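You operate a simulated robot arm through the tools that you are given. There is no shell and no other tool. Be economical: measure what you need, move in short steps, check, and stop when the job is done.

You are at the controls of a simulated two-armed robot. One attempt, no reset.

JOB
Press the navy-striped and green-striped tubes together on LOW, then switch the heat off.
Fine: those on the drawer bench; laid straight, one pressing; shut the lid at READY, open it at DONE; leave them on the pad.

It is judged by the outcome, as a careful person would: the job done as asked, and still so three seconds after it is handed in. It fails if anything else is knocked over, pushed out of place, dropped, spilled or broken. A push-on lid holds only when it is set on centred and level and pressed home; a screw cap is set on level and turned clockwise until tight.

ROBOT AND FRAMES
Two 7-joint arms with fingered hands on one trunk, on a base that drives. Base frame: it is fixed to the floor where the robot stands at the start and does not move with it; the origin is under the middle of the robot, x ahead of it, y to its left, z up. Lengths are in mm, angles in degrees, forces in N, time in s.
The left shoulder is at the start at [33, 185, 1271], the right one opposite. With the tool pointing down near the work surface each hand reaches from about 100 to 780 mm from the robot's upright axis, wherever it stands, measured 20 degrees to its own side. Places, roughly: navy-striped tube (30x8x3 cm) [-3200, -4900, 900]; press dial [500, 0, 900]; press lid [800, 100, 1100]; press pad [700, 100, 900]; setting press [600, 100, 900]; white green-striped tube (26x8x3 cm) [800, -700, 900]; white navy-striped tube (26x8x3 cm) [500, -300, 900]. Payload 4 kg a hand.
Tool frame (each hand has its own): the origin (TCP) lies between the finger pads and is the grasp point; the fingertips stand 26 mm ahead of it; z points along the fingers, y is the line along which they close. The gripper opens to 132 mm. The gripper's body begins 73 mm behind the TCP. The gripper is a hand of 3 fingers: y runs from the thumb to the fingers, the wrist lies at [0, 0, -224] in the tool frame.
Orientation is told as [roll, pitch, yaw] about the base's x, y, z axes, in that order, counted from this pose: with the fingers straight down and closing along the base's y, the tool's x points along the base's -x, its y along +y and its z along -z.

CONTROLS
- The arms move only by the tool nudge_tool. It takes "left_increments", "right_increments" or both (then of equal length, played together; a hand with none holds still); each is one flat list of numbers, 6 for each row, row after row: the turn, a rotation vector about the tool's x, y, z in degrees, then the shift along the tool's x, y, z in cm. In form: [ax, ay, az, x, y, z, ax, ay, az, x, y, z, ...]. A call has 1 to 20 rows; each row shifts and turns the commanded pose from where the row before left it, along the tool's axes as they then stand. Each row takes 0.2 s and may step no farther than 50 mm and 8.6 degrees from the row before; otherwise, the whole call is refused. Where a pose cannot be reached the arm comes as near as it can. A force on the tool above 40 N (or 10 N above the force at the start of the call, whichever is more), or a blocked arm, ends the call early, and 0.2 s more pass. In this call time passes only in rows, and 0.2 s behind the last. It gives the time, the measured TCP pose, the force on the tool (base axes), the opening and the grip force at its end, in the units of the frame above (readings bear some noise), with the torque about the TCP (base axes, N m) and any sound that the robot's microphone picked up, and new pictures: "pictures" is both (left out), scene, wrist or none (wrist: the cameras of the hands that moved).
- Cameras (640 x 400 px; columns grow to the right, rows downward): "scene" is now at [118.6, -8.7, 1503.9]; the picture's right is [-0.11, -0.99, 0.01], its down [-0.56, 0.05, -0.83] and it looks along [0.82, -0.09, -0.56] (base axes); focal length 214 px, centre (320, 200). "left" rides on the left gripper at [-62, 3, -92] in its tool frame; the picture's right is [-0.05, -1.00, 0.00], its down [0.83, -0.04, -0.56] and it looks along [0.55, -0.03, 0.83] (tool axes); focal length 230 px, centre (320, 200). "right" rides on the right gripper at [62, 3, -92] in its tool frame; the picture's right is [-0.05, 1.00, 0.00], its down [-0.83, -0.04, -0.56] and it looks along [-0.55, -0.03, 0.83] (tool axes); focal length 230 px, centre (320, 200). There is no depth. A picture from a camera that has moved, and an enlarged one, comes with that camera's place and axes in the base frame and with its lens.
- raise_lower(by): slides the trunk up (or, below 0, down) by that many mm; the arms and the scene camera ride with it, the base frame stays. It gives what a move gives, with no picture.
- drive_base(legs): drives the robot by 1 to 6 legs, each [ahead, left, turn to the left] in mm, mm and degrees, along the robot's own axes; the way and the turn of a leg run together, so that a leg with both is an arc; at most 1500 mm and 180 degrees a leg. The arms and the cameras ride along, it lands a little off, and it stops where it bumps. It gives what a move gives, and a new picture of the scene camera.
- move_fingers(finger1, finger2, thumb_bend, hand): sets how far each is bent, from 0 (flat) to 100 (curled in); at 30 the hand is open as for a grip, at 70 the pads meet at the TCP. One left out holds its place. A second passes; each finger stops where it meets its share of the squeeze, and holds until it gets a number again. It is the only way to open and close the hand. It gives what a move gives, with no picture; readings hold the bend of each and the force on the fingers (four entries, about 0 where the hand has none), thumb and palm.
- pan_tilt(pan, tilt): turns the head with the scene camera to pan (to the left, within 86 degrees either way) and tilt (down, from -29 to 69), counted from straight ahead of the robot. It gives what a move gives, and a new picture of the scene camera.
- close_up(camera, box): a new picture of the part [left, top, right, bottom] of that camera's present view, enlarged. The clock stands still meanwhile.
- hand_in(): hands the job in; it is judged then, once.

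Go step by step. Nothing tells you exact positions but the pictures and the camera data: compare them with the known pose of the tool, close in by small moves and look again before you grip or let go. The budget is 120 turns and 260 pictures, counting those below and the enlarged ones. Unless the task says otherwise, let go and move clear before handing in, and close with one line.

The tools are called after "Emit:" as a command line: name --argument value ..., lists and objects as JSON in quotes. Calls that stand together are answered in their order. nudge_tool: Moves the arms, as the interface text tells. Its arguments: {"type":"object","properties":{"left_increments":{"type":"array"},"right_increments":{"type":"array"},"pictures":{"type":"string","enum":["both","scene","wrist","none"]}},"required":[]} The other tools are called the same way: raise_lower (by) slides the trunk up or down; move_fingers (finger1, finger2, thumb_bend, hand) moves the fingers one by one; drive_base (legs) drives the base; pan_tilt (pan, tilt) turns the head that bears the scene camera; close_up (camera, box) takes an enlarged picture of a part of a camera's view; hand_in () hands the job in.

At the start:

```text
t: 0.0
left_position: [469.9, 134.4, 1363.9]
left_orientation: [0.0, 0.0, 0.1]
left_ft_force: [-0.5, 0.0, -0.5]
left_torque: [-0.04, 0.01, -0.01]
left_gripper_width: 131.9
left_grip_force: 0.0
left_shape: jaw
left_bend: [30.0, 30.0, 30.0]
left_finger forces: [0.0, 0.0, 0.1, 0.1, 0.0, 0.0]
right_position: [371.6, -182.6, 1412.6]
right_orientation: [0.0, 0.0, 0.0]
right_ft_force: [0.1, -0.5, -0.1]
right_torque: [-0.02, -0.01, 0.01]
right_gripper_width: 132.0
right_grip_force: 0.1
right_shape: jaw
right_bend: [30.0, 30.0, 30.0]
right_finger forces: [0.0, 0.1, 0.0, 0.0, 0.0, 0.0]
trunk travel left (down, up): [-300.0, 162.0]
robot x, y, heading: [-0.8, -3.3, 0.0]
head pan, tilt: [-6.1, 30.2]
```

scene: 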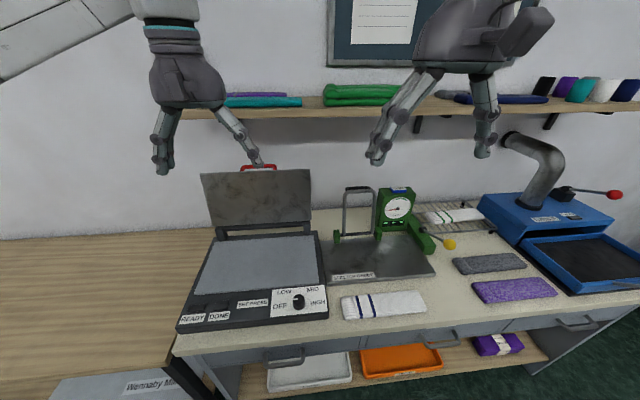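
right: 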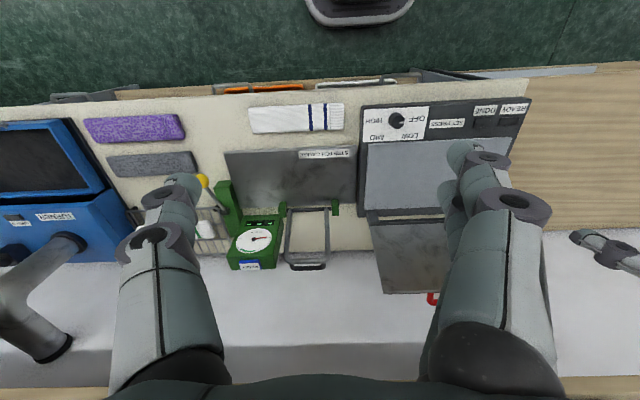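
left: 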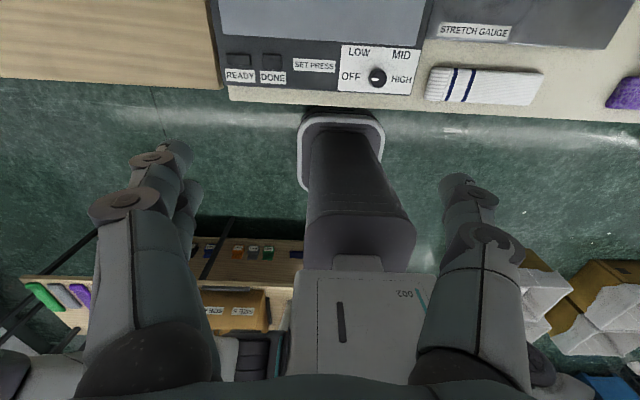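

The press is ahead with its lid open, the navy-striped tube lies to its right front and the green-striped tube sits on a rack behind the stretch gauge. I'll look closer at each.

Emit:
close_up --camera "scene" --box '[170, 150, 350, 340]'

Emit:
close_up --camera "scene" --box '[320, 170, 540, 330]'

```text
2.11 times, centred on (260, 245) of scene
camera zoom: at [118.6, -8.7, 1503.9], right [-0.11, -0.99, 0.01], down [-0.56, 0.05, -0.83], along [0.82, -0.09, -0.56], focal length 452 px, centre (446, 105)
```

zoom: 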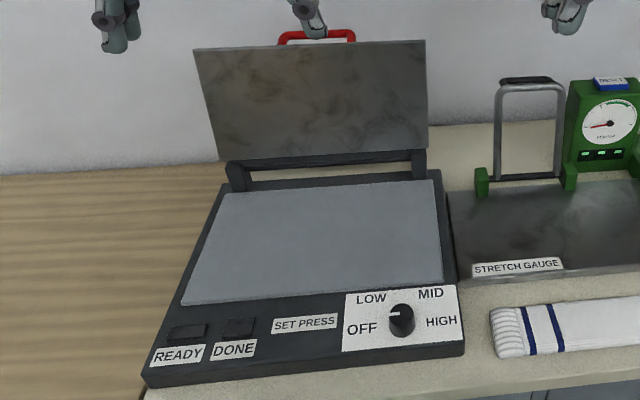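

```text
2.50 times, centred on (430, 250) of scene
camera zoom: at [118.6, -8.7, 1503.9], right [-0.11, -0.99, 0.01], down [-0.56, 0.05, -0.83], along [0.82, -0.09, -0.56], focal length 536 px, centre (45, 75)
```

zoom: 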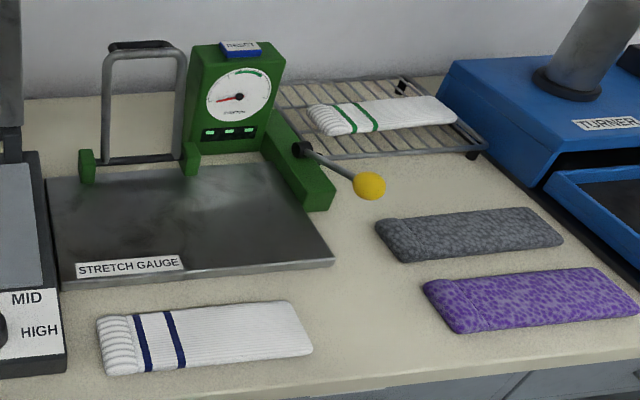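

The pad looks about 230 deep (x) by 380 wide (y), so the two tubes fit side by side with their lengths along y. I'll fetch the green tube first, driving to the right along the bench.

Emit:
drive_base --legs '[[0, -450, 0], [70, 0, 0]]'

```text
t: 3.3
left_position: [532.9, -307.1, 1366.7]
left_orientation: [-0.1, -0.3, 0.5]
left_ft_force: [-0.4, 0.8, -0.4]
left_torque: [0.01, -0.05, -0.01]
left_gripper_width: 131.8
left_grip_force: 0.1
left_shape: jaw
left_bend: [30.0, 30.0, 30.0]
left_finger forces: [0.0, 0.1, 0.0, 0.1, 0.0, 0.1]
right_position: [435.0, -624.9, 1414.5]
right_orientation: [0.0, -0.4, 0.3]
right_ft_force: [-0.9, -0.4, 0.6]
right_torque: [0.05, -0.05, 0.02]
right_gripper_width: 132.1
right_grip_force: 0.0
right_shape: jaw
right_bend: [30.0, 30.0, 30.0]
right_finger forces: [0.1, 0.0, 0.0, 0.0, 0.1, 0.0]
trunk travel left (down, up): [-300.0, 162.0]
robot x, y, heading: [69.4, -444.8, 0.6]
head pan, tilt: [-6.1, 30.2]
camera scene: at [181.0, -452.4, 1504.9], right [-0.1, -0.99, 0.01], down [-0.55, 0.05, -0.83], along [0.83, -0.09, -0.56], focal length 214 px, centre (320, 200)
```

scene: 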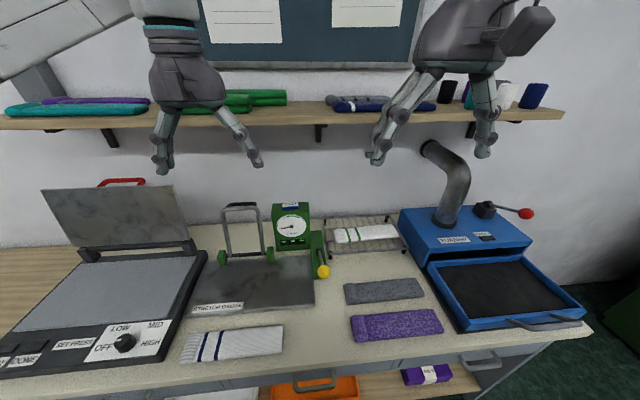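

I place the green tube near (805, -705), top about z 900. That is at the edge of reach, so I'll look down to see how much room the base has in front.

Emit:
pan_tilt --pan 0 --tilt 69

```text
t: 4.4
left_position: [537.1, -305.9, 1364.9]
left_orientation: [0.0, -0.1, 0.4]
left_ft_force: [0.1, -0.2, 1.0]
left_torque: [0.03, -0.01, -0.01]
left_gripper_width: 131.9
left_grip_force: 0.1
left_shape: jaw
left_bend: [30.0, 30.0, 30.0]
left_finger forces: [0.0, 0.0, 0.0, 0.0, 0.0, 0.0]
right_position: [439.9, -625.3, 1412.6]
right_orientation: [0.0, -0.1, 0.4]
right_ft_force: [0.0, 0.1, 0.9]
right_torque: [0.0, -0.02, -0.02]
right_gripper_width: 131.4
right_grip_force: 0.0
right_shape: jaw
right_bend: [30.0, 30.0, 30.0]
right_finger forces: [0.1, 0.0, 0.0, 0.0, 0.0, 0.0]
trunk travel left (down, up): [-300.0, 162.0]
robot x, y, heading: [73.8, -447.5, 0.2]
head pan, tilt: [0.0, 68.8]
camera scene: at [149.2, -443.3, 1455.4], right [0.01, -1.0, 0.0], down [-0.95, -0.01, -0.3], along [0.3, 0.0, -0.95], focal length 214 px, centre (320, 200)
```

scene: 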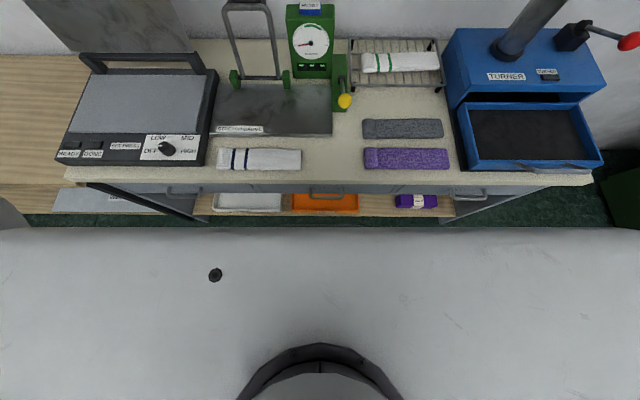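

The chest hides the base, but there is still some gap to the bench edge (x about 386). I'll creep a little closer and to the right, and lower the trunk slightly for reach.

Emit:
drive_base --legs '[[35, -70, 0]]'

Emit:
raise_lower --by -80

```text
t: 5.4
left_position: [570.9, -369.6, 1364.2]
left_orientation: [-0.2, -0.1, 0.6]
left_ft_force: [0.4, 1.2, 0.4]
left_torque: [-0.05, 0.0, 0.02]
left_gripper_width: 132.1
left_grip_force: 0.1
left_shape: jaw
left_bend: [30.0, 30.0, 30.0]
left_finger forces: [0.0, 0.0, 0.0, 0.1, 0.0, 0.0]
right_position: [474.6, -688.1, 1413.6]
right_orientation: [-0.2, -0.2, 0.7]
right_ft_force: [-0.4, 0.5, -0.6]
right_torque: [-0.03, -0.01, -0.02]
right_gripper_width: 131.9
right_grip_force: 0.1
right_shape: jaw
right_bend: [30.0, 30.0, 30.0]
right_finger forces: [0.1, 0.0, 0.0, 0.0, 0.0, 0.1]
trunk travel left (down, up): [-300.0, 162.0]
robot x, y, heading: [103.8, -511.6, 0.8]
head pan, tilt: [0.0, 68.8]
camera scene: at [182.9, -505.9, 1455.5], right [0.01, -1.0, 0.0], down [-0.95, -0.01, -0.3], along [0.3, 0.0, -0.95], focal length 214 px, centre (320, 200)
```

scene: 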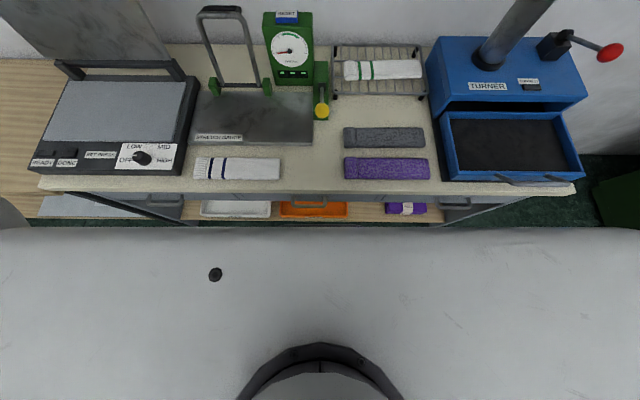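

```text
t: 6.6
left_position: [571.2, -371.8, 1285.8]
left_orientation: [-0.1, 0.0, 0.7]
left_ft_force: [1.0, 0.1, 0.1]
left_torque: [0.02, -0.01, -0.03]
left_gripper_width: 131.7
left_grip_force: 0.0
left_shape: jaw
left_bend: [30.0, 30.0, 30.0]
left_finger forces: [0.0, 0.0, 0.0, 0.0, 0.0, 0.1]
right_position: [476.4, -691.1, 1332.7]
right_orientation: [0.0, -0.2, 0.7]
right_ft_force: [-0.8, 0.6, 1.2]
right_torque: [-0.01, 0.0, -0.04]
right_gripper_width: 131.7
right_grip_force: 0.0
right_shape: jaw
right_bend: [30.0, 30.0, 30.0]
right_finger forces: [0.0, 0.0, 0.0, 0.1, 0.0, 0.0]
trunk travel left (down, up): [-220.0, 242.0]
robot x, y, heading: [103.0, -511.4, 0.3]
head pan, tilt: [0.0, 68.8]
```

Robot stands at (103, -511). I'll turn the right hand 90° so it closes across the tube's width.

Emit:
nudge_tool --right_increments '[0, 0, 8.2, 0, 0, 0, 0, 0, 8.2, 0, 0, 0, 0, 0, 8.2, 0, 0, 0, 0, 0, 8.2, 0, 0, 0, 0, 0, 8.2, 0, 0, 0, 0, 0, 8.2, 0, 0, 0, 0, 0, 8.2, 0, 0, 0, 0, 0, 8.2, 0, 0, 0, 0, 0, 8.2, 0, 0, 0, 0, 0, 8.2, 0, 0, 0, 0, 0, 8.2, 0, 0, 0]' --pictures "none"

```text
t: 9.0
left_position: [572.1, -374.0, 1284.8]
left_orientation: [0.0, 0.1, 0.7]
left_ft_force: [-0.1, -0.5, -0.2]
left_torque: [-0.02, 0.03, 0.0]
left_gripper_width: 132.0
left_grip_force: 0.0
left_shape: jaw
left_bend: [30.0, 30.0, 30.0]
left_finger forces: [0.1, 0.0, 0.0, 0.1, 0.1, 0.0]
right_position: [489.3, -954.3, 1328.7]
right_orientation: [0.1, 0.5, -88.6]
right_ft_force: [0.1, -0.3, 0.2]
right_torque: [0.02, 0.0, -0.05]
right_gripper_width: 131.8
right_grip_force: 0.2
right_shape: jaw
right_bend: [30.0, 30.0, 30.0]
right_finger forces: [0.1, 0.0, 0.0, 0.0, 0.0, 0.0]
right hand out of reach, approached as far as the arm can: row 6, 7, 8, 9, 10, 11
trunk travel left (down, up): [-220.0, 242.0]
robot x, y, heading: [106.3, -512.1, 0.3]
head pan, tilt: [0.0, 68.8]
```

The wrist drifted outward as that orientation wasn't reachable close in; further forward it should be. I'll move forward at height and watch.

Emit:
nudge_tool --right_increments '[0, 0, 0, 0, 4, 0, 0, 0, 0, 0, 4, 0, 0, 0, 0, 0, 4, 0, 0, 0, 0, 0, 4, 0, 0, 0, 0, 0, 4, 0]' --pictures "both"

```text
t: 10.2
left_position: [575.1, -372.9, 1283.7]
left_orientation: [-0.1, 0.1, 0.6]
left_ft_force: [-0.4, 0.3, -0.6]
left_torque: [0.01, 0.05, 0.0]
left_gripper_width: 131.9
left_grip_force: 0.0
left_shape: jaw
left_bend: [30.0, 30.0, 30.0]
left_finger forces: [0.0, 0.1, 0.1, 0.0, 0.1, 0.0]
right_position: [690.9, -955.6, 1328.7]
right_orientation: [0.0, 0.0, -89.6]
right_ft_force: [0.5, 0.2, -0.1]
right_torque: [-0.02, 0.01, 0.01]
right_gripper_width: 132.1
right_grip_force: 0.0
right_shape: jaw
right_bend: [30.0, 30.0, 30.0]
right_finger forces: [0.0, 0.1, 0.0, 0.0, 0.0, 0.0]
right hand out of reach, approached as far as the arm can: row 1
trunk travel left (down, up): [-220.0, 242.0]
robot x, y, heading: [105.8, -512.8, 0.7]
head pan, tilt: [0.0, 68.8]
camera scene: at [229.7, -510.3, 1364.9], right [0.01, -1.0, 0.0], down [-0.98, -0.01, -0.22], along [0.22, 0.0, -0.98], focal length 214 px, centre (320, 200)
camera right: at [693.2, -894.9, 1421.3], right [1.0, -0.05, 0.0], down [-0.04, -0.83, 0.55], along [-0.03, -0.55, -0.83], focal length 230 px, centre (320, 200)
```

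scene: 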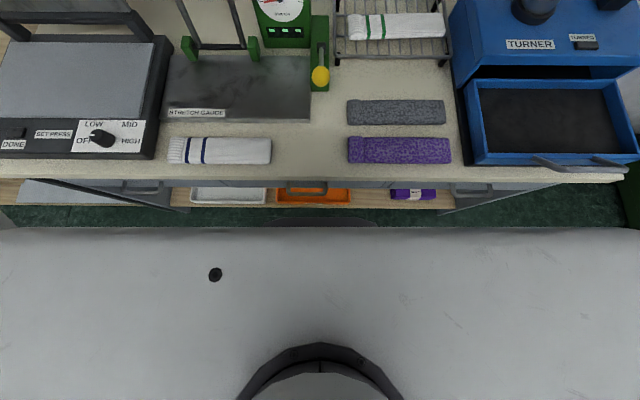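
right: 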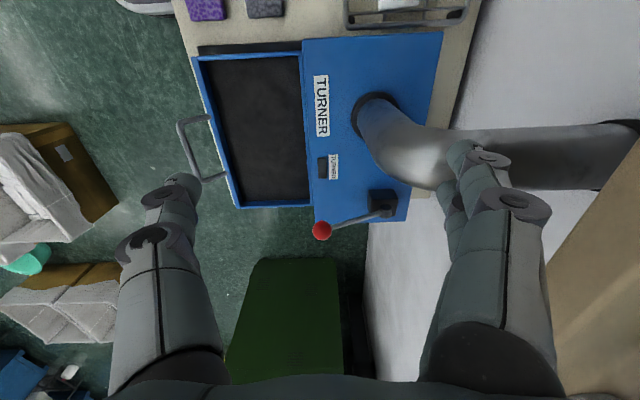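

The hand is at y -955 with the orientation right. Moving it back left toward the tube while watching whether it follows.

Emit:
nudge_tool --right_increments '[0, 0, 0, 4, 1.5, 0, 0, 0, 0, 4, 1.5, 0, 0, 0, 0, 4, 1.5, 0, 0, 0, 0, 4, 1.5, 0, 0, 0, 0, 4, 1.5, 0, 0, 0, 0, 4, 1.5, 0]' --pictures "wrist"

```text
t: 11.6
left_position: [573.2, -372.3, 1284.4]
left_orientation: [0.0, -0.1, 0.6]
left_ft_force: [-0.4, 0.6, -0.4]
left_torque: [0.04, 0.01, -0.03]
left_gripper_width: 131.8
left_grip_force: 0.1
left_shape: jaw
left_bend: [30.0, 30.0, 30.0]
left_finger forces: [0.0, 0.1, 0.0, 0.0, 0.0, 0.1]
right_position: [702.5, -940.7, 1331.8]
right_orientation: [0.1, 0.0, -89.4]
right_ft_force: [0.0, -0.6, -0.1]
right_torque: [-0.01, -0.01, -0.01]
right_gripper_width: 131.8
right_grip_force: 0.1
right_shape: jaw
right_bend: [30.0, 30.0, 30.0]
right_finger forces: [0.0, 0.0, 0.1, 0.0, 0.0, 0.0]
right hand out of reach, approached as far as the arm can: row 1, 2, 3, 4, 5, 6
trunk travel left (down, up): [-220.0, 242.0]
robot x, y, heading: [105.4, -509.6, 0.5]
head pan, tilt: [0.0, 68.8]
camera right: at [703.8, -880.0, 1424.8], right [1.0, -0.04, 0.0], down [-0.03, -0.83, 0.55], along [-0.02, -0.55, -0.83], focal length 230 px, centre (320, 200)
```

right: 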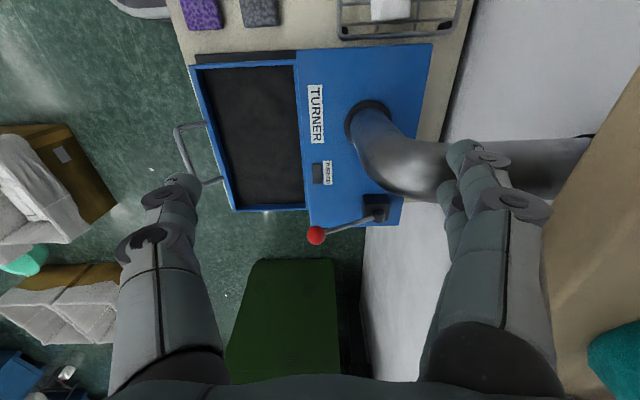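

That orientation is a dead end for this arm at that place. I'll turn the other way, toward yaw +90.

Emit:
nudge_tool --right_increments '[0, 0, -8.5, 0, 0, 0, 0, 0, -8.5, 0, 0, 0, 0, 0, -8.5, 0, 0, 0, 0, 0, -8.5, 0, 0, 0, 0, 0, -8.5, 0, 0, 0, 0, 0, -8.5, 0, 0, 0, 0, 0, -8.5, 0, 0, 0, 0, 0, -8.5, 0, 0, 0, 0, 0, -8.5, 0, 0, 0, 0, 0, -8.5, 0, 0, 0, 0, 0, -8.5, 0, 0, 0]' --pictures "none"

```text
t: 14.0
left_position: [572.0, -372.9, 1284.6]
left_orientation: [0.0, -0.1, 0.6]
left_ft_force: [0.1, 0.1, -0.3]
left_torque: [0.04, 0.0, 0.02]
left_gripper_width: 132.1
left_grip_force: 0.1
left_shape: jaw
left_bend: [30.0, 30.0, 30.0]
left_finger forces: [0.0, 0.1, 0.1, 0.0, 0.1, 0.1]
right_position: [701.0, -942.5, 1333.5]
right_orientation: [0.0, -0.1, 4.1]
right_ft_force: [0.0, 1.0, -0.9]
right_torque: [0.02, 0.02, -0.01]
right_gripper_width: 132.1
right_grip_force: 0.1
right_shape: jaw
right_bend: [30.0, 30.0, 30.0]
right_finger forces: [0.0, 0.0, 0.0, 0.0, 0.0, 0.0]
trunk travel left (down, up): [-220.0, 242.0]
robot x, y, heading: [99.8, -509.9, 0.6]
head pan, tilt: [0.0, 68.8]
```

Now I bring it over to about (640, -720) and turn on to yaw +90.

Emit:
nudge_tool --right_increments '[0, 0, 0, 1.2, 4.4, 0, 0, 0, 0, 1.2, 4.4, 0, 0, 0, 0, 1.2, 4.4, 0, 0, 0, 0, 1.2, 4.4, 0, 0, 0, 0, 1.2, 4.4, 0, 0, 0, -8.5, 0, 0, 0, 0, 0, -8.5, 0, 0, 0, 0, 0, -8.5, 0, 0, 0, 0, 0, -8.5, 0, 0, 0, 0, 0, -8.5, 0, 0, 0, 0, 0, -8.5, 0, 0, 0, 0, 0, -8.5, 0, 0, 0, 0, 0, -8.5, 0, 0, 0, 0, 0, -8.5, 0, 0, 0, 0, 0, -8.5, 0, 0, 0]' --pictures "wrist"

```text
t: 17.2
left_position: [572.8, -372.3, 1284.1]
left_orientation: [-0.1, 0.0, 0.7]
left_ft_force: [0.5, -0.2, -0.2]
left_torque: [-0.01, 0.01, 0.03]
left_gripper_width: 131.8
left_grip_force: 0.0
left_shape: jaw
left_bend: [30.0, 30.0, 30.0]
left_finger forces: [0.1, 0.0, 0.0, 0.0, 0.0, 0.1]
right_position: [625.3, -727.4, 1332.9]
right_orientation: [0.0, -0.1, 89.1]
right_ft_force: [0.2, -0.5, 0.4]
right_torque: [-0.01, 0.0, 0.01]
right_gripper_width: 131.8
right_grip_force: 0.1
right_shape: jaw
right_bend: [30.0, 30.0, 30.0]
right_finger forces: [0.1, 0.1, 0.0, 0.0, 0.1, 0.1]
trunk travel left (down, up): [-220.0, 242.0]
robot x, y, heading: [101.1, -509.7, 0.4]
head pan, tilt: [0.0, 68.8]
camera right: at [621.5, -789.1, 1425.0], right [-1.0, 0.07, 0.0], down [0.06, 0.83, 0.56], along [0.04, 0.55, -0.83], focal length 230 px, centre (320, 200)
```

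right: 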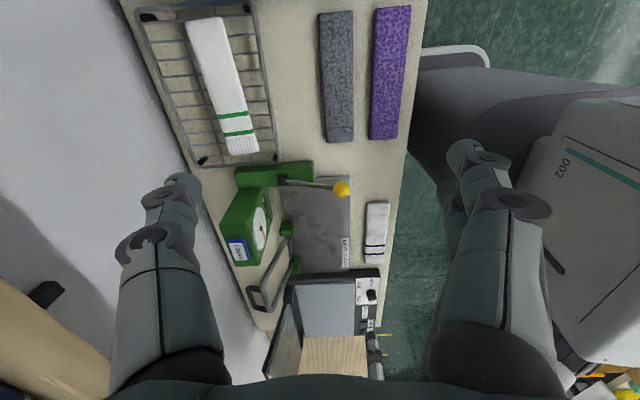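

Yaw +90 works. The green tube's centre is about (820, -720) with its top near z 900; I'll come down to 120 mm above it.

Emit:
nudge_tool --right_increments '[0, 0, 0, -0.1, -2.4, 3.9, 0, 0, 0, -0.1, -2.4, 3.9, 0, 0, 0, -0.1, -2.4, 3.9, 0, 0, 0, -0.1, -2.4, 3.9, 0, 0, 0, -0.1, -2.4, 3.9, 0, 0, 0, -0.1, -2.4, 3.9, 0, 0, 0, -0.1, -2.4, 3.9, 0, 0, 0, -0.1, -2.4, 3.9]' --pictures "both"

```text
t: 19.0
left_position: [559.6, -367.1, 1285.4]
left_orientation: [-0.2, -0.5, 0.8]
left_ft_force: [0.0, -0.5, -0.4]
left_torque: [0.1, 0.03, -0.02]
left_gripper_width: 131.9
left_grip_force: 0.2
left_shape: jaw
left_bend: [30.0, 30.0, 30.0]
left_finger forces: [0.0, 0.0, 0.1, 0.0, 0.0, 0.1]
right_position: [795.6, -713.0, 1171.1]
right_orientation: [-14.0, -2.8, 90.8]
right_ft_force: [0.7, 0.7, 1.7]
right_torque: [-0.01, 0.03, 0.01]
right_gripper_width: 131.9
right_grip_force: 0.0
right_shape: jaw
right_bend: [30.0, 30.0, 30.0]
right_finger forces: [0.0, 0.0, 0.0, 0.0, 0.0, 0.0]
right hand out of reach, approached as far as the arm can: row 7, 8
trunk travel left (down, up): [-220.0, 242.0]
robot x, y, heading: [104.6, -510.4, 0.6]
head pan, tilt: [0.0, 68.8]
stopped in row 8 (right hand): the arm was blocked; the commanded pose is now the measured one
camera scene: at [212.8, -504.0, 1365.3], right [0.01, -1.0, 0.0], down [-0.97, -0.01, -0.23], along [0.23, 0.0, -0.97], focal length 214 px, centre (320, 200)
camera right: at [772.1, -780.4, 1257.8], right [-0.97, 0.05, -0.24], down [-0.1, 0.8, 0.59], along [0.22, 0.6, -0.77], focal length 230 px, centre (320, 200)
```

scene: 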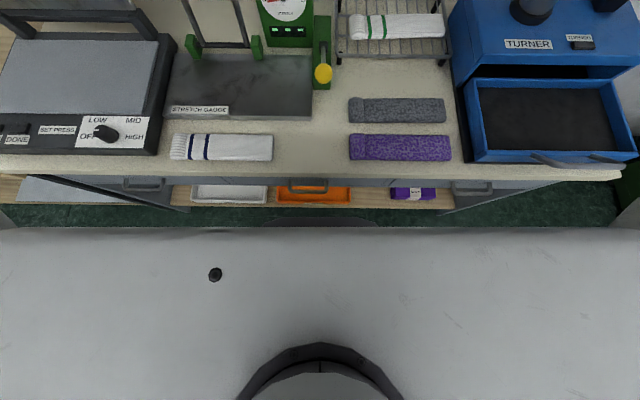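
right: 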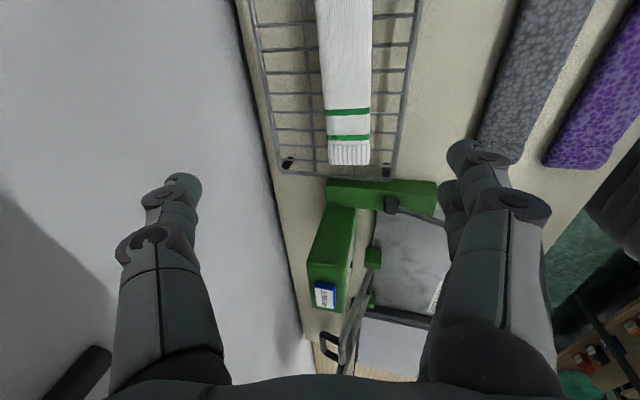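

The arm got stuck while the wrist was still above shoulder height. I'll back off a little, level the hand, and descend closer in before reaching forward.

Emit:
nudge_tool --right_increments '[-7, 0, 0, 0, 3, 0, -7, 0, 0, 0, 3, 0, 0, 0, 0, 0, 2, 2, 0, 0, 0, 0, 0, 4, 0, 0, 0, 0, 0, 4, 0, 0, 0, 0, 0, 4]' --pictures "none"

```text
t: 20.4
left_position: [573.8, -375.8, 1283.7]
left_orientation: [0.1, 0.0, 0.6]
left_ft_force: [0.3, -0.3, 0.4]
left_torque: [0.01, 0.01, -0.03]
left_gripper_width: 131.8
left_grip_force: 0.1
left_shape: jaw
left_bend: [30.0, 30.0, 30.0]
left_finger forces: [0.0, 0.0, 0.0, 0.0, 0.0, 0.0]
right_position: [717.3, -725.9, 988.9]
right_orientation: [3.5, -2.2, 89.6]
right_ft_force: [0.3, -0.5, 0.2]
right_torque: [0.05, 0.02, 0.02]
right_gripper_width: 131.9
right_grip_force: 0.0
right_shape: jaw
right_bend: [30.0, 30.0, 30.0]
right_finger forces: [0.1, 0.0, 0.0, 0.0, 0.0, 0.0]
trunk travel left (down, up): [-220.0, 242.0]
robot x, y, heading: [100.7, -510.8, 0.6]
head pan, tilt: [0.0, 68.8]
```

Levelled and low at z 989. Now forward over the tube, trimming the tilt.

Emit:
nudge_tool --right_increments '[3.5, 2.2, 0, 0, -2.5, 0, 0, 0, 0, 0, -2.5, 0, 0, 0, 0, 0, -2.5, 0, 0, 0, 0, 0, -2.5, 0]' --pictures "both"

```text
t: 21.4
left_position: [571.2, -371.8, 1283.8]
left_orientation: [-0.1, -0.1, 0.7]
left_ft_force: [0.2, -0.5, -0.2]
left_torque: [0.02, 0.03, 0.01]
left_gripper_width: 131.9
left_grip_force: 0.1
left_shape: jaw
left_bend: [30.0, 30.0, 30.0]
left_finger forces: [0.1, 0.0, 0.0, 0.0, 0.0, 0.0]
right_position: [784.3, -742.5, 994.5]
right_orientation: [-0.2, 0.1, 89.8]
right_ft_force: [0.1, -0.5, 0.1]
right_torque: [-0.01, 0.0, -0.02]
right_gripper_width: 131.8
right_grip_force: 0.0
right_shape: jaw
right_bend: [30.0, 30.0, 30.0]
right_finger forces: [0.1, 0.0, 0.0, 0.1, 0.0, 0.0]
right hand out of reach, approached as far as the arm can: row 3, 4
trunk travel left (down, up): [-220.0, 242.0]
robot x, y, heading: [104.9, -511.2, 0.8]
head pan, tilt: [0.0, 68.8]
camera scene: at [226.1, -509.6, 1365.4], right [0.01, -1.0, 0.0], down [-0.98, -0.01, -0.22], along [0.22, 0.0, -0.98], focal length 214 px, centre (320, 200)
camera right: at [781.2, -805.0, 1087.1], right [-1.0, 0.05, 0.0], down [0.04, 0.83, 0.55], along [0.03, 0.55, -0.83], focal length 230 px, centre (320, 200)
```

scene: 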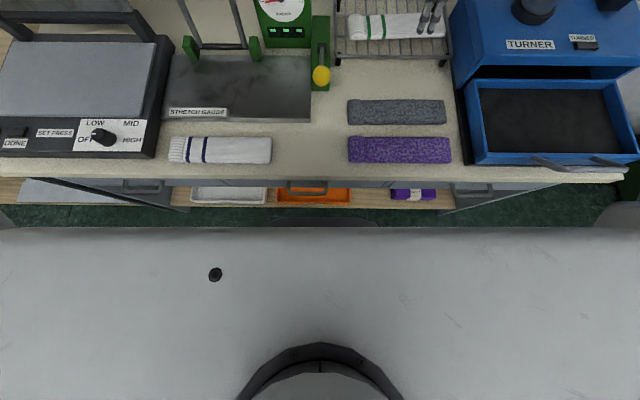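
right: 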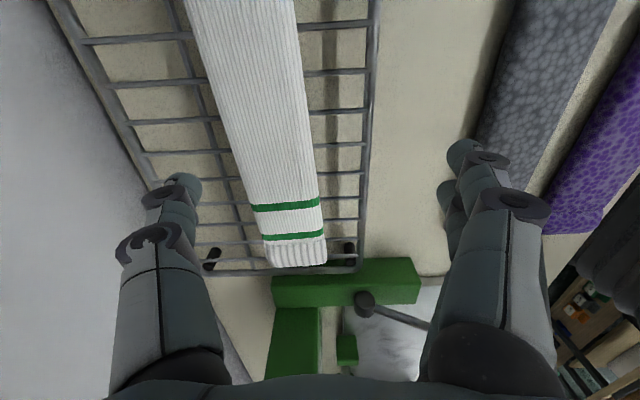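

The reach ends about 40 mm short. Turning the base about 20° left brings the right shoulder forward without driving into the bench, so I'll raise the hand clear and turn.

Emit:
nudge_tool --right_increments '[0, 0, 0, 0, 2, -4, 0, 0, 0, 0, 2, -4, 0, 0, 0, 0, 2, -4, 0, 0, 0, 0, 2, -4, 0, 0, 0, 0, 0, -4]' --pictures "none"

Emit:
drive_base --legs '[[0, 0, 20]]'

```text
t: 22.6
left_position: [572.5, -371.7, 1284.2]
left_orientation: [-0.1, 0.0, 0.8]
left_ft_force: [-0.4, -0.2, -0.1]
left_torque: [-0.01, 0.0, -0.01]
left_gripper_width: 132.1
left_grip_force: 0.1
left_shape: jaw
left_bend: [30.0, 30.0, 30.0]
left_finger forces: [0.0, 0.1, 0.0, 0.0, 0.0, 0.0]
right_position: [701.3, -738.5, 1195.4]
right_orientation: [0.0, 0.2, 89.9]
right_ft_force: [-0.2, 0.3, -0.2]
right_torque: [0.0, 0.0, 0.0]
right_gripper_width: 131.9
right_grip_force: 0.0
right_shape: jaw
right_bend: [30.0, 30.0, 30.0]
right_finger forces: [0.0, 0.0, 0.0, 0.0, 0.0, 0.0]
trunk travel left (down, up): [-220.0, 242.0]
robot x, y, heading: [101.4, -511.1, 0.7]
head pan, tilt: [0.0, 68.8]
```

```text
t: 24.1
left_position: [495.8, -220.8, 1283.7]
left_orientation: [-0.1, 0.0, 20.6]
left_ft_force: [-0.3, 0.8, 0.1]
left_torque: [0.0, 0.02, -0.01]
left_gripper_width: 131.8
left_grip_force: 0.0
left_shape: jaw
left_bend: [30.0, 30.0, 30.0]
left_finger forces: [0.0, 0.1, 0.0, 0.0, 0.0, 0.1]
right_position: [742.9, -521.5, 1193.5]
right_orientation: [0.0, 0.3, 109.8]
right_ft_force: [-0.3, 0.0, -0.3]
right_torque: [-0.01, 0.02, 0.02]
right_gripper_width: 132.0
right_grip_force: 0.0
right_shape: jaw
right_bend: [30.0, 30.0, 30.0]
right_finger forces: [0.0, 0.0, 0.0, 0.0, 0.0, 0.1]
trunk travel left (down, up): [-220.0, 242.0]
robot x, y, heading: [105.6, -512.2, 20.8]
head pan, tilt: [0.0, 68.8]
camera scene: at [218.8, -467.5, 1365.3], right [0.35, -0.94, 0.0], down [-0.91, -0.34, -0.22], along [0.2, 0.08, -0.98], focal length 214 px, centre (320, 200)
```

scene: 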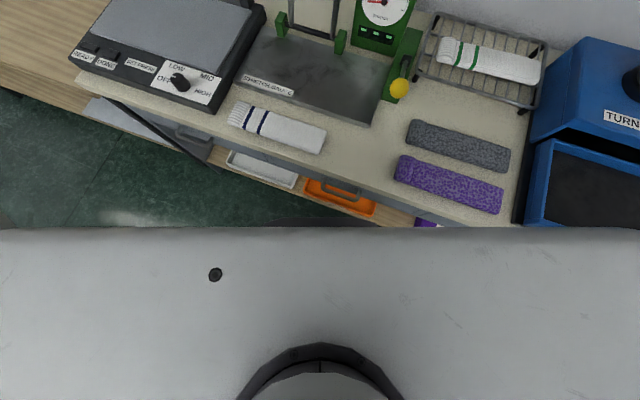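

Turned to 20.8°. Now square the hand to the tube (yaw about 92.5), shift right clear of the gauge, descend and reach forward.

Emit:
nudge_tool --right_increments '[0, 0, 8.6, 0, 0, 0, 0, 0, 8.6, 0, 0, 0, 0, 0, 0, 4, 0, 0, 0, 0, 0, 4, 0.5, 0, 0, 0, 0, 4, 0.5, 0, 0, 0, 0, 4, 0.5, 0, 0, 0, 0, 3.3, 0, 2, 0, 0, 0, 0, 0, 4.5, 0, 0, 0, 0, 0, 4.5, 0, 0, 0, 0, 0, 4.5, 0, 0, 0, 0, 0, 4.5, 0, 0, 0, 0, -3, 0, 0, 0, 0, 0, -3, 0, 0, 0, 0, 0, -3, 0]' --pictures "both"

```text
t: 27.1
left_position: [496.6, -220.8, 1283.8]
left_orientation: [-0.1, 0.0, 20.7]
left_ft_force: [-0.4, 0.3, -0.3]
left_torque: [-0.03, 0.01, -0.02]
left_gripper_width: 132.0
left_grip_force: 0.2
left_shape: jaw
left_bend: [30.0, 30.0, 30.0]
left_finger forces: [0.0, 0.0, 0.0, 0.0, 0.1, 0.0]
right_position: [828.5, -712.5, 992.1]
right_orientation: [-0.1, 0.1, 92.6]
right_ft_force: [-0.1, 0.6, -0.6]
right_torque: [0.03, 0.0, -0.04]
right_gripper_width: 132.1
right_grip_force: 0.1
right_shape: jaw
right_bend: [30.0, 30.0, 30.0]
right_finger forces: [0.0, 0.1, 0.0, 0.0, 0.0, 0.0]
trunk travel left (down, up): [-220.0, 242.0]
robot x, y, heading: [101.4, -511.8, 20.4]
head pan, tilt: [0.0, 68.8]
camera scene: at [220.0, -467.2, 1365.1], right [0.35, -0.94, 0.0], down [-0.91, -0.34, -0.22], along [0.2, 0.08, -0.98], focal length 214 px, centre (320, 200)
camera right: at [828.1, -774.4, 1084.4], right [-1.0, 0.01, 0.0], down [0.0, 0.83, 0.55], along [0.01, 0.55, -0.83], focal length 230 px, centre (320, 200)
```

scene: 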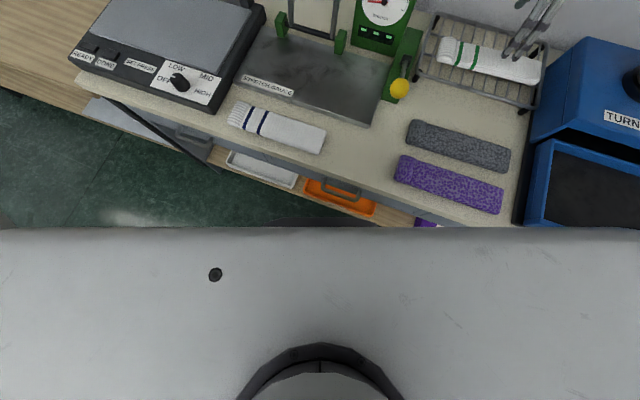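
right: 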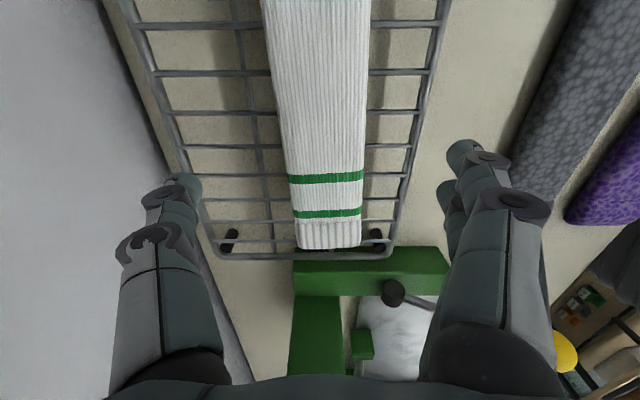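

Aligned nicely: tube runs at yaw about 92.7 and is centred near (824, -708), width plane near z 865. I'll descend in steps.

Emit:
nudge_tool --right_increments '[0, 0, 0, 0, 0.4, 3, 0, 0, 0, 0, 0, 3, 0, 0, 0, 0, 0, 2.5]' --pictures "both"

```text
t: 27.9
left_position: [497.0, -220.7, 1284.0]
left_orientation: [0.0, 0.0, 20.6]
left_ft_force: [0.9, 0.0, -0.3]
left_torque: [-0.01, -0.01, -0.03]
left_gripper_width: 132.0
left_grip_force: 0.0
left_shape: jaw
left_bend: [30.0, 30.0, 30.0]
left_finger forces: [0.0, 0.1, 0.0, 0.0, 0.0, 0.1]
right_position: [824.5, -712.2, 908.9]
right_orientation: [-0.1, 0.1, 92.6]
right_ft_force: [-0.1, -0.1, 0.5]
right_torque: [-0.03, -0.01, 0.02]
right_gripper_width: 132.2
right_grip_force: 0.1
right_shape: jaw
right_bend: [30.0, 30.0, 30.0]
right_finger forces: [0.0, 0.0, 0.1, 0.0, 0.0, 0.0]
trunk travel left (down, up): [-220.0, 242.0]
robot x, y, heading: [104.8, -512.3, 20.3]
head pan, tilt: [0.0, 68.8]
camera scene: at [219.1, -467.6, 1365.3], right [0.35, -0.94, 0.0], down [-0.91, -0.34, -0.22], along [0.2, 0.08, -0.98], focal length 214 px, centre (320, 200)
camera right: at [823.8, -774.8, 1001.1], right [-1.0, 0.01, 0.0], down [0.0, 0.83, 0.55], along [0.01, 0.55, -0.83], focal length 230 px, centre (320, 200)
```

scene: 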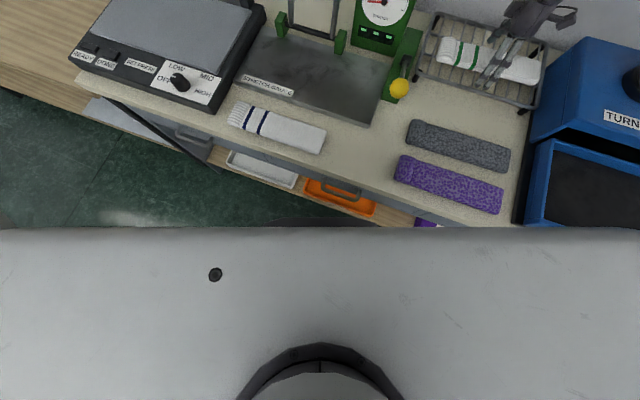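
right: 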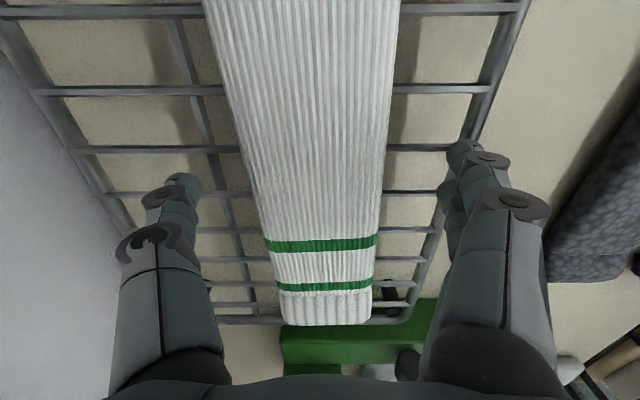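

The tube's top looks to be near z 885 and the fingers straddle it evenly. Descending another 25 mm, watching force.

Emit:
nudge_tool --right_increments '[0, 0, 0, 0, 0, 1, 0, 0, 0, 0, 0, 0.8, 0, 0, 0, 0, 0, 0.7]' --pictures "wrist"

```text
t: 28.5
left_position: [495.3, -221.5, 1285.0]
left_orientation: [0.0, -0.1, 20.6]
left_ft_force: [-0.7, 0.1, 0.1]
left_torque: [0.03, 0.04, -0.03]
left_gripper_width: 132.0
left_grip_force: 0.0
left_shape: jaw
left_bend: [30.0, 30.0, 30.0]
left_finger forces: [0.0, 0.0, 0.0, 0.0, 0.0, 0.1]
right_position: [829.8, -711.3, 903.7]
right_orientation: [-1.2, -0.1, 92.6]
right_ft_force: [-2.1, -3.0, 21.2]
right_torque: [-0.13, 0.94, 0.27]
right_gripper_width: 132.1
right_grip_force: 0.0
right_shape: jaw
right_bend: [26.0, 26.0, 30.0]
right_finger forces: [8.3, 7.7, 0.0, 0.1, 5.2, 0.1]
trunk travel left (down, up): [-220.0, 242.0]
robot x, y, heading: [105.4, -511.8, 20.5]
head pan, tilt: [0.0, 68.8]
stopped in row 2 (right hand): the force on the tool passed its limit at 46 N (the readings are from after the stop); the commanded pose is now the measured one
camera right: at [827.4, -774.0, 995.4], right [-1.0, 0.01, -0.02], down [-0.01, 0.83, 0.56], along [0.02, 0.56, -0.83], focal length 230 px, centre (320, 200)
```

right: 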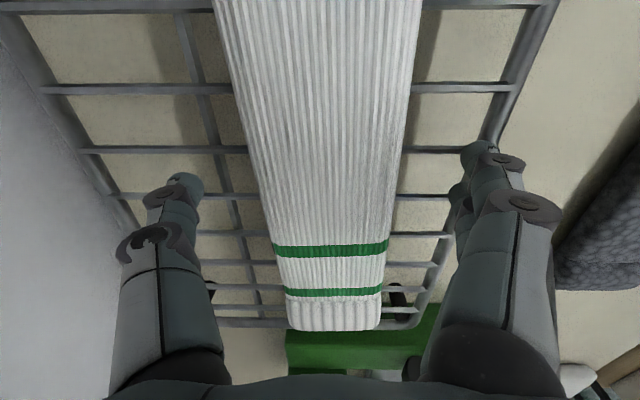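

The near fingers touched the rack wires (tips at z about 878), so the tube rests at about 880–905. I'll lift 5 mm, re-centre and close gently.

Emit:
nudge_tool --right_increments '[-1.2, 0, 0, 0, 0.5, -0.5, 0, 0, 0, 0, 0, -0.1]' --pictures "none"

Emit:
move_fingers --hand "right" --finger1 48 --finger2 48 --thumb_bend 48

Emit:
close_up --camera "right" --box '[0, 0, 640, 400]'

```text
t: 29.1
left_position: [497.0, -220.4, 1282.9]
left_orientation: [-0.2, 0.0, 20.6]
left_ft_force: [1.1, 0.3, -0.4]
left_torque: [-0.02, -0.03, 0.01]
left_gripper_width: 132.0
left_grip_force: 0.0
left_shape: jaw
left_bend: [30.0, 30.0, 30.0]
left_finger forces: [0.1, 0.0, 0.0, 0.0, 0.0, 0.0]
right_position: [823.8, -712.5, 904.4]
right_orientation: [0.3, -0.1, 92.6]
right_ft_force: [1.1, 0.4, 2.1]
right_torque: [0.01, -0.03, 0.02]
right_gripper_width: 131.8
right_grip_force: 0.0
right_shape: jaw
right_bend: [30.0, 30.0, 29.0]
right_finger forces: [0.6, 0.5, 0.0, 0.1, 0.7, 0.0]
trunk travel left (down, up): [-220.0, 242.0]
robot x, y, heading: [106.6, -507.3, 20.3]
head pan, tilt: [0.0, 68.8]
```

```text
t: 30.1
left_position: [492.2, -218.8, 1285.8]
left_orientation: [-0.2, -0.3, 20.7]
left_ft_force: [-0.1, -0.5, 0.3]
left_torque: [0.0, 0.03, -0.02]
left_gripper_width: 131.8
left_grip_force: 0.2
left_shape: jaw
left_bend: [30.0, 30.0, 30.0]
left_finger forces: [0.0, 0.1, 0.0, 0.1, 0.0, 0.0]
right_position: [822.8, -710.3, 911.6]
right_orientation: [-0.2, -0.1, 92.7]
right_ft_force: [0.5, 0.8, 40.0]
right_torque: [-0.06, 1.26, 0.07]
right_gripper_width: 90.0
right_grip_force: 19.9
right_shape: fingers
right_bend: [44.0, 44.0, 47.0]
right_finger forces: [15.3, 16.0, 0.0, 0.1, 9.2, 0.1]
trunk travel left (down, up): [-220.0, 242.0]
robot x, y, heading: [98.7, -513.0, 20.7]
head pan, tilt: [0.0, 68.8]
```

```text
1.00 times, centred on (320, 200) of right (not enlarged: the box is as wide or as high as the picture)
camera zoom: at [822.0, -772.8, 1004.0], right [-1.0, 0.01, 0.0], down [0.0, 0.83, 0.56], along [0.01, 0.56, -0.83], focal length 230 px, centre (320, 200)
```

zoom: 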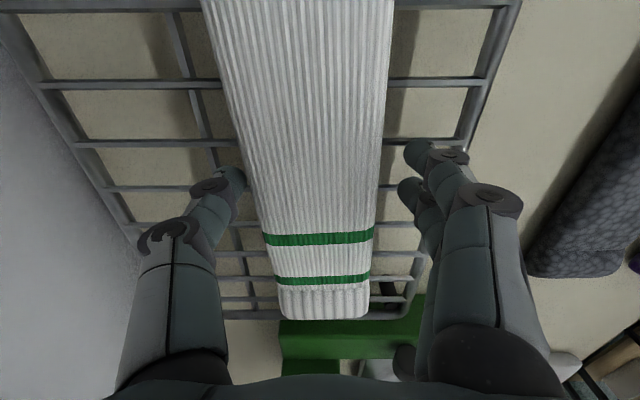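

Curling the fingers lowers the tips onto the wires (40 N up). I'll raise the hand 10 mm before closing further.

Emit:
nudge_tool --right_increments '[0, 0, 0, 0, 0, -0.5, 0, 0, 0, 0, 0, -0.5]' --pictures "none"

Emit:
move_fingers --hand "right" --finger1 52 --finger2 52 --thumb_bend 52

Emit:
close_up --camera "right" --box '[0, 0, 640, 400]'

```text
t: 30.7
left_position: [497.4, -221.7, 1282.6]
left_orientation: [0.0, 0.0, 20.6]
left_ft_force: [0.6, 0.5, 0.2]
left_torque: [-0.01, -0.04, -0.02]
left_gripper_width: 131.7
left_grip_force: 0.0
left_shape: jaw
left_bend: [30.0, 30.0, 30.0]
left_finger forces: [0.0, 0.1, 0.0, 0.0, 0.0, 0.1]
right_position: [822.4, -712.8, 912.9]
right_orientation: [0.4, 0.0, 92.6]
right_ft_force: [1.0, 0.8, 2.7]
right_torque: [0.02, -0.23, 0.02]
right_gripper_width: 78.7
right_grip_force: 1.1
right_shape: fingers
right_bend: [48.0, 48.0, 47.0]
right_finger forces: [0.1, 0.0, 0.0, 0.1, 3.3, 0.0]
trunk travel left (down, up): [-220.0, 242.0]
robot x, y, heading: [99.8, -513.2, 20.4]
head pan, tilt: [0.0, 68.8]
```

```text
t: 31.7
left_position: [495.3, -220.5, 1284.1]
left_orientation: [-0.1, -0.1, 20.6]
left_ft_force: [-0.2, 0.0, -0.2]
left_torque: [0.02, -0.02, -0.01]
left_gripper_width: 132.0
left_grip_force: 0.1
left_shape: jaw
left_bend: [30.0, 30.0, 30.0]
left_finger forces: [0.0, 0.1, 0.0, 0.0, 0.0, 0.0]
right_position: [823.5, -712.1, 916.3]
right_orientation: [0.4, -0.1, 92.6]
right_ft_force: [-0.2, -0.6, 0.0]
right_torque: [0.01, -0.02, 0.05]
right_gripper_width: 69.4
right_grip_force: 3.7
right_shape: fingers
right_bend: [50.0, 50.0, 50.0]
right_finger forces: [1.6, 1.7, 0.0, 0.0, 3.4, 0.1]
trunk travel left (down, up): [-220.0, 242.0]
robot x, y, heading: [101.8, -507.8, 20.3]
head pan, tilt: [0.0, 68.8]
```

```text
1.00 times, centred on (320, 200) of right (not enlarged: the box is as wide or as high as the picture)
camera zoom: at [824.4, -774.1, 1008.6], right [-1.0, 0.01, 0.0], down [0.01, 0.83, 0.56], along [0.0, 0.56, -0.83], focal length 230 px, centre (320, 200)
```

zoom: 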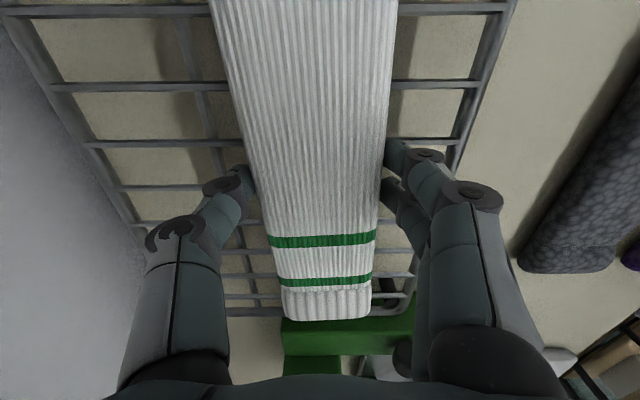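

The pads now touch both edges. I'll squeeze a bit more and lift slightly to test.

Emit:
move_fingers --hand "right" --finger1 60 --finger2 60 --thumb_bend 60

Emit:
nudge_tool --right_increments '[0, 0, 0, 0, 0, -1, 0, 0, 0, 0, 0, -2]' --pictures "both"

```text
t: 32.7
left_position: [496.3, -220.9, 1282.5]
left_orientation: [-0.2, 0.1, 20.5]
left_ft_force: [0.2, -0.3, -0.1]
left_torque: [0.0, 0.02, -0.03]
left_gripper_width: 131.9
left_grip_force: 0.1
left_shape: jaw
left_bend: [30.0, 30.0, 30.0]
left_finger forces: [0.0, 0.1, 0.0, 0.1, 0.0, 0.0]
right_position: [824.5, -710.5, 916.0]
right_orientation: [0.3, 0.0, 92.6]
right_ft_force: [0.5, 0.3, -0.4]
right_torque: [0.02, -0.01, -0.03]
right_gripper_width: 67.4
right_grip_force: 13.3
right_shape: fingers
right_bend: [51.0, 51.0, 54.0]
right_finger forces: [6.6, 6.8, 0.1, 0.0, 13.3, 0.0]
trunk travel left (down, up): [-220.0, 242.0]
robot x, y, heading: [105.0, -510.2, 20.4]
head pan, tilt: [0.0, 68.8]
```

```text
t: 33.3
left_position: [496.4, -220.5, 1283.8]
left_orientation: [-0.1, 0.0, 20.5]
left_ft_force: [-0.2, -0.2, 0.4]
left_torque: [0.02, 0.02, 0.01]
left_gripper_width: 132.1
left_grip_force: 0.1
left_shape: jaw
left_bend: [30.0, 30.0, 30.0]
left_finger forces: [0.0, 0.0, 0.0, 0.0, 0.1, 0.1]
right_position: [823.8, -713.1, 946.7]
right_orientation: [0.3, -0.1, 92.7]
right_ft_force: [-0.7, 0.7, -1.0]
right_torque: [-0.01, 0.02, 0.02]
right_gripper_width: 67.4
right_grip_force: 13.5
right_shape: fingers
right_bend: [51.0, 51.0, 54.0]
right_finger forces: [6.5, 6.8, 0.0, 0.0, 13.3, 0.0]
trunk travel left (down, up): [-220.0, 242.0]
robot x, y, heading: [103.9, -511.5, 20.5]
head pan, tilt: [0.0, 68.8]
camera scene: at [218.3, -467.5, 1365.4], right [0.35, -0.94, 0.0], down [-0.91, -0.34, -0.22], along [0.2, 0.08, -0.98], focal length 214 px, centre (320, 200)
camera right: at [823.8, -773.7, 1038.9], right [-1.0, 0.01, 0.0], down [0.01, 0.83, 0.56], along [0.0, 0.56, -0.83], focal length 230 px, centre (320, 200)
```

scene: 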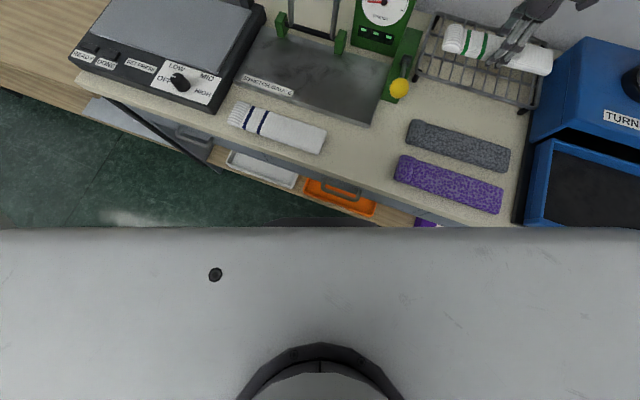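
right: 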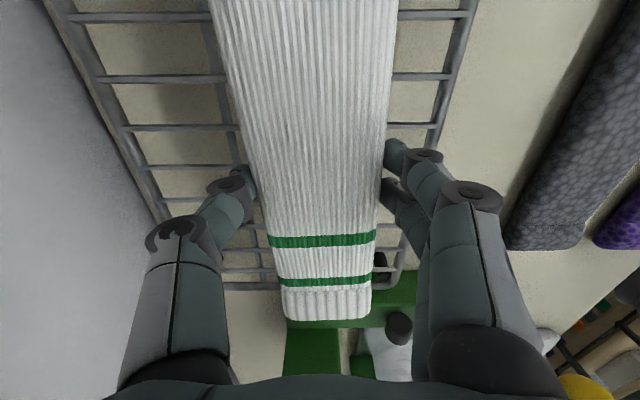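

The green tube is held, straight. I'll lift it high and pull it back, clear of everything.

Emit:
nudge_tool --right_increments '[0, 0, 0, 0, 0, -4, 0, 0, 0, 0, 0, -4, 0, 0, 0, 0, 2.6, -4.2, 0, 0, 0, 0, 2.6, -4.2, 0, 0, 0, 0, 2.6, -4.2, 0, 0, 0, 0, 2.6, -4.2, 0, 0, 0, 0, 2.6, -4.2, 0, 0, 0, 0, 2.6, -1.5]' --pictures "wrist"

```text
t: 34.8
left_position: [494.5, -222.1, 1288.8]
left_orientation: [-0.1, -0.4, 20.9]
left_ft_force: [-1.9, 0.0, 0.5]
left_torque: [-0.02, -0.2, 0.02]
left_gripper_width: 132.0
left_grip_force: 0.1
left_shape: jaw
left_bend: [30.0, 30.0, 30.0]
left_finger forces: [0.1, 0.0, 0.0, 0.0, 0.0, 0.1]
right_position: [700.3, -729.5, 1097.7]
right_orientation: [14.0, 3.6, 92.7]
right_ft_force: [-1.1, 1.4, 3.6]
right_torque: [-0.07, -0.23, 0.03]
right_gripper_width: 67.4
right_grip_force: 13.2
right_shape: fingers
right_bend: [51.0, 51.0, 54.0]
right_finger forces: [6.4, 6.6, 0.0, 0.0, 13.2, 0.0]
trunk travel left (down, up): [-220.0, 242.0]
robot x, y, heading: [103.9, -514.2, 20.7]
head pan, tilt: [0.0, 68.8]
stopped in row 7 (right hand): the arm was blocked; the commanded pose is now the measured one
camera right: at [722.7, -783.9, 1191.6], right [-0.97, 0.02, 0.24], down [0.13, 0.87, 0.47], along [-0.2, 0.49, -0.85], focal length 230 px, centre (320, 200)
```

right: 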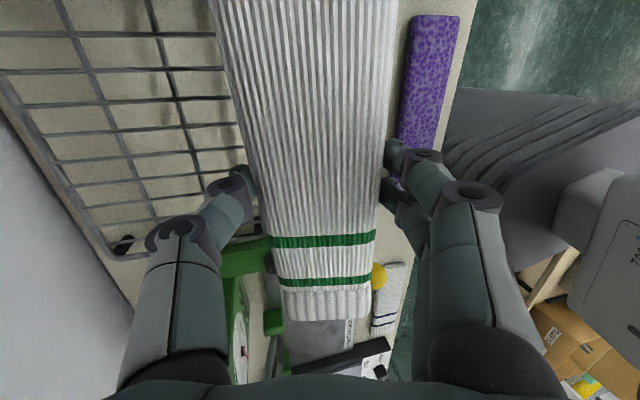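

The arm stalled mid-swing and tilted a bit, but the tube is still held. I'll level it with slow steps before moving on.

Emit:
nudge_tool --right_increments '[3.5, -0.9, 0, 0, 0, 0, 3.5, -0.9, 0, 0, 0, 0, 3.5, -0.9, 0, 0, 0, 0, 3.5, -0.9, 0, 0, 0, 0]' --pictures "none"

Emit:
nudge_tool --right_increments '[0, 0, 0, 0, 0, -2, 0, 0, 0, 0, 0, -2, 0, 0, 0, 0, 0, -2, 0, 0, 0, 0, 0, -2, 0, 0, 0, 0, 0, -2, 0, 0, 0, 0, 0, -2]' --pictures "none"

```text
t: 35.8
left_position: [497.9, -220.7, 1283.2]
left_orientation: [0.0, 0.0, 20.6]
left_ft_force: [0.2, 0.2, -0.7]
left_torque: [0.0, 0.02, -0.03]
left_gripper_width: 132.1
left_grip_force: 0.0
left_shape: jaw
left_bend: [30.0, 30.0, 30.0]
left_finger forces: [0.0, 0.0, 0.0, 0.0, 0.0, 0.0]
right_position: [708.9, -724.4, 1103.2]
right_orientation: [-1.6, 0.0, 92.5]
right_ft_force: [-0.3, 0.5, -0.9]
right_torque: [-0.02, -0.02, -0.04]
right_gripper_width: 67.5
right_grip_force: 13.3
right_shape: fingers
right_bend: [51.0, 51.0, 54.0]
right_finger forces: [6.6, 6.6, 0.1, 0.1, 13.2, 0.0]
trunk travel left (down, up): [-220.0, 242.0]
robot x, y, heading: [105.2, -516.1, 20.7]
head pan, tilt: [0.0, 68.8]
```

```text
t: 37.2
left_position: [496.5, -220.7, 1283.3]
left_orientation: [0.0, -0.1, 20.7]
left_ft_force: [0.3, 0.2, -0.7]
left_torque: [0.03, 0.02, -0.04]
left_gripper_width: 132.0
left_grip_force: 0.1
left_shape: jaw
left_bend: [30.0, 30.0, 30.0]
left_finger forces: [0.0, 0.0, 0.1, 0.1, 0.1, 0.0]
right_position: [700.8, -725.8, 1223.7]
right_orientation: [-1.3, -0.1, 92.5]
right_ft_force: [0.5, -0.8, -0.3]
right_torque: [0.01, -0.04, 0.06]
right_gripper_width: 67.6
right_grip_force: 12.9
right_shape: fingers
right_bend: [51.0, 51.0, 54.0]
right_finger forces: [6.6, 6.6, 0.0, 0.0, 13.1, 0.1]
trunk travel left (down, up): [-220.0, 242.0]
robot x, y, heading: [106.0, -512.8, 20.5]
head pan, tilt: [0.0, 68.8]
```

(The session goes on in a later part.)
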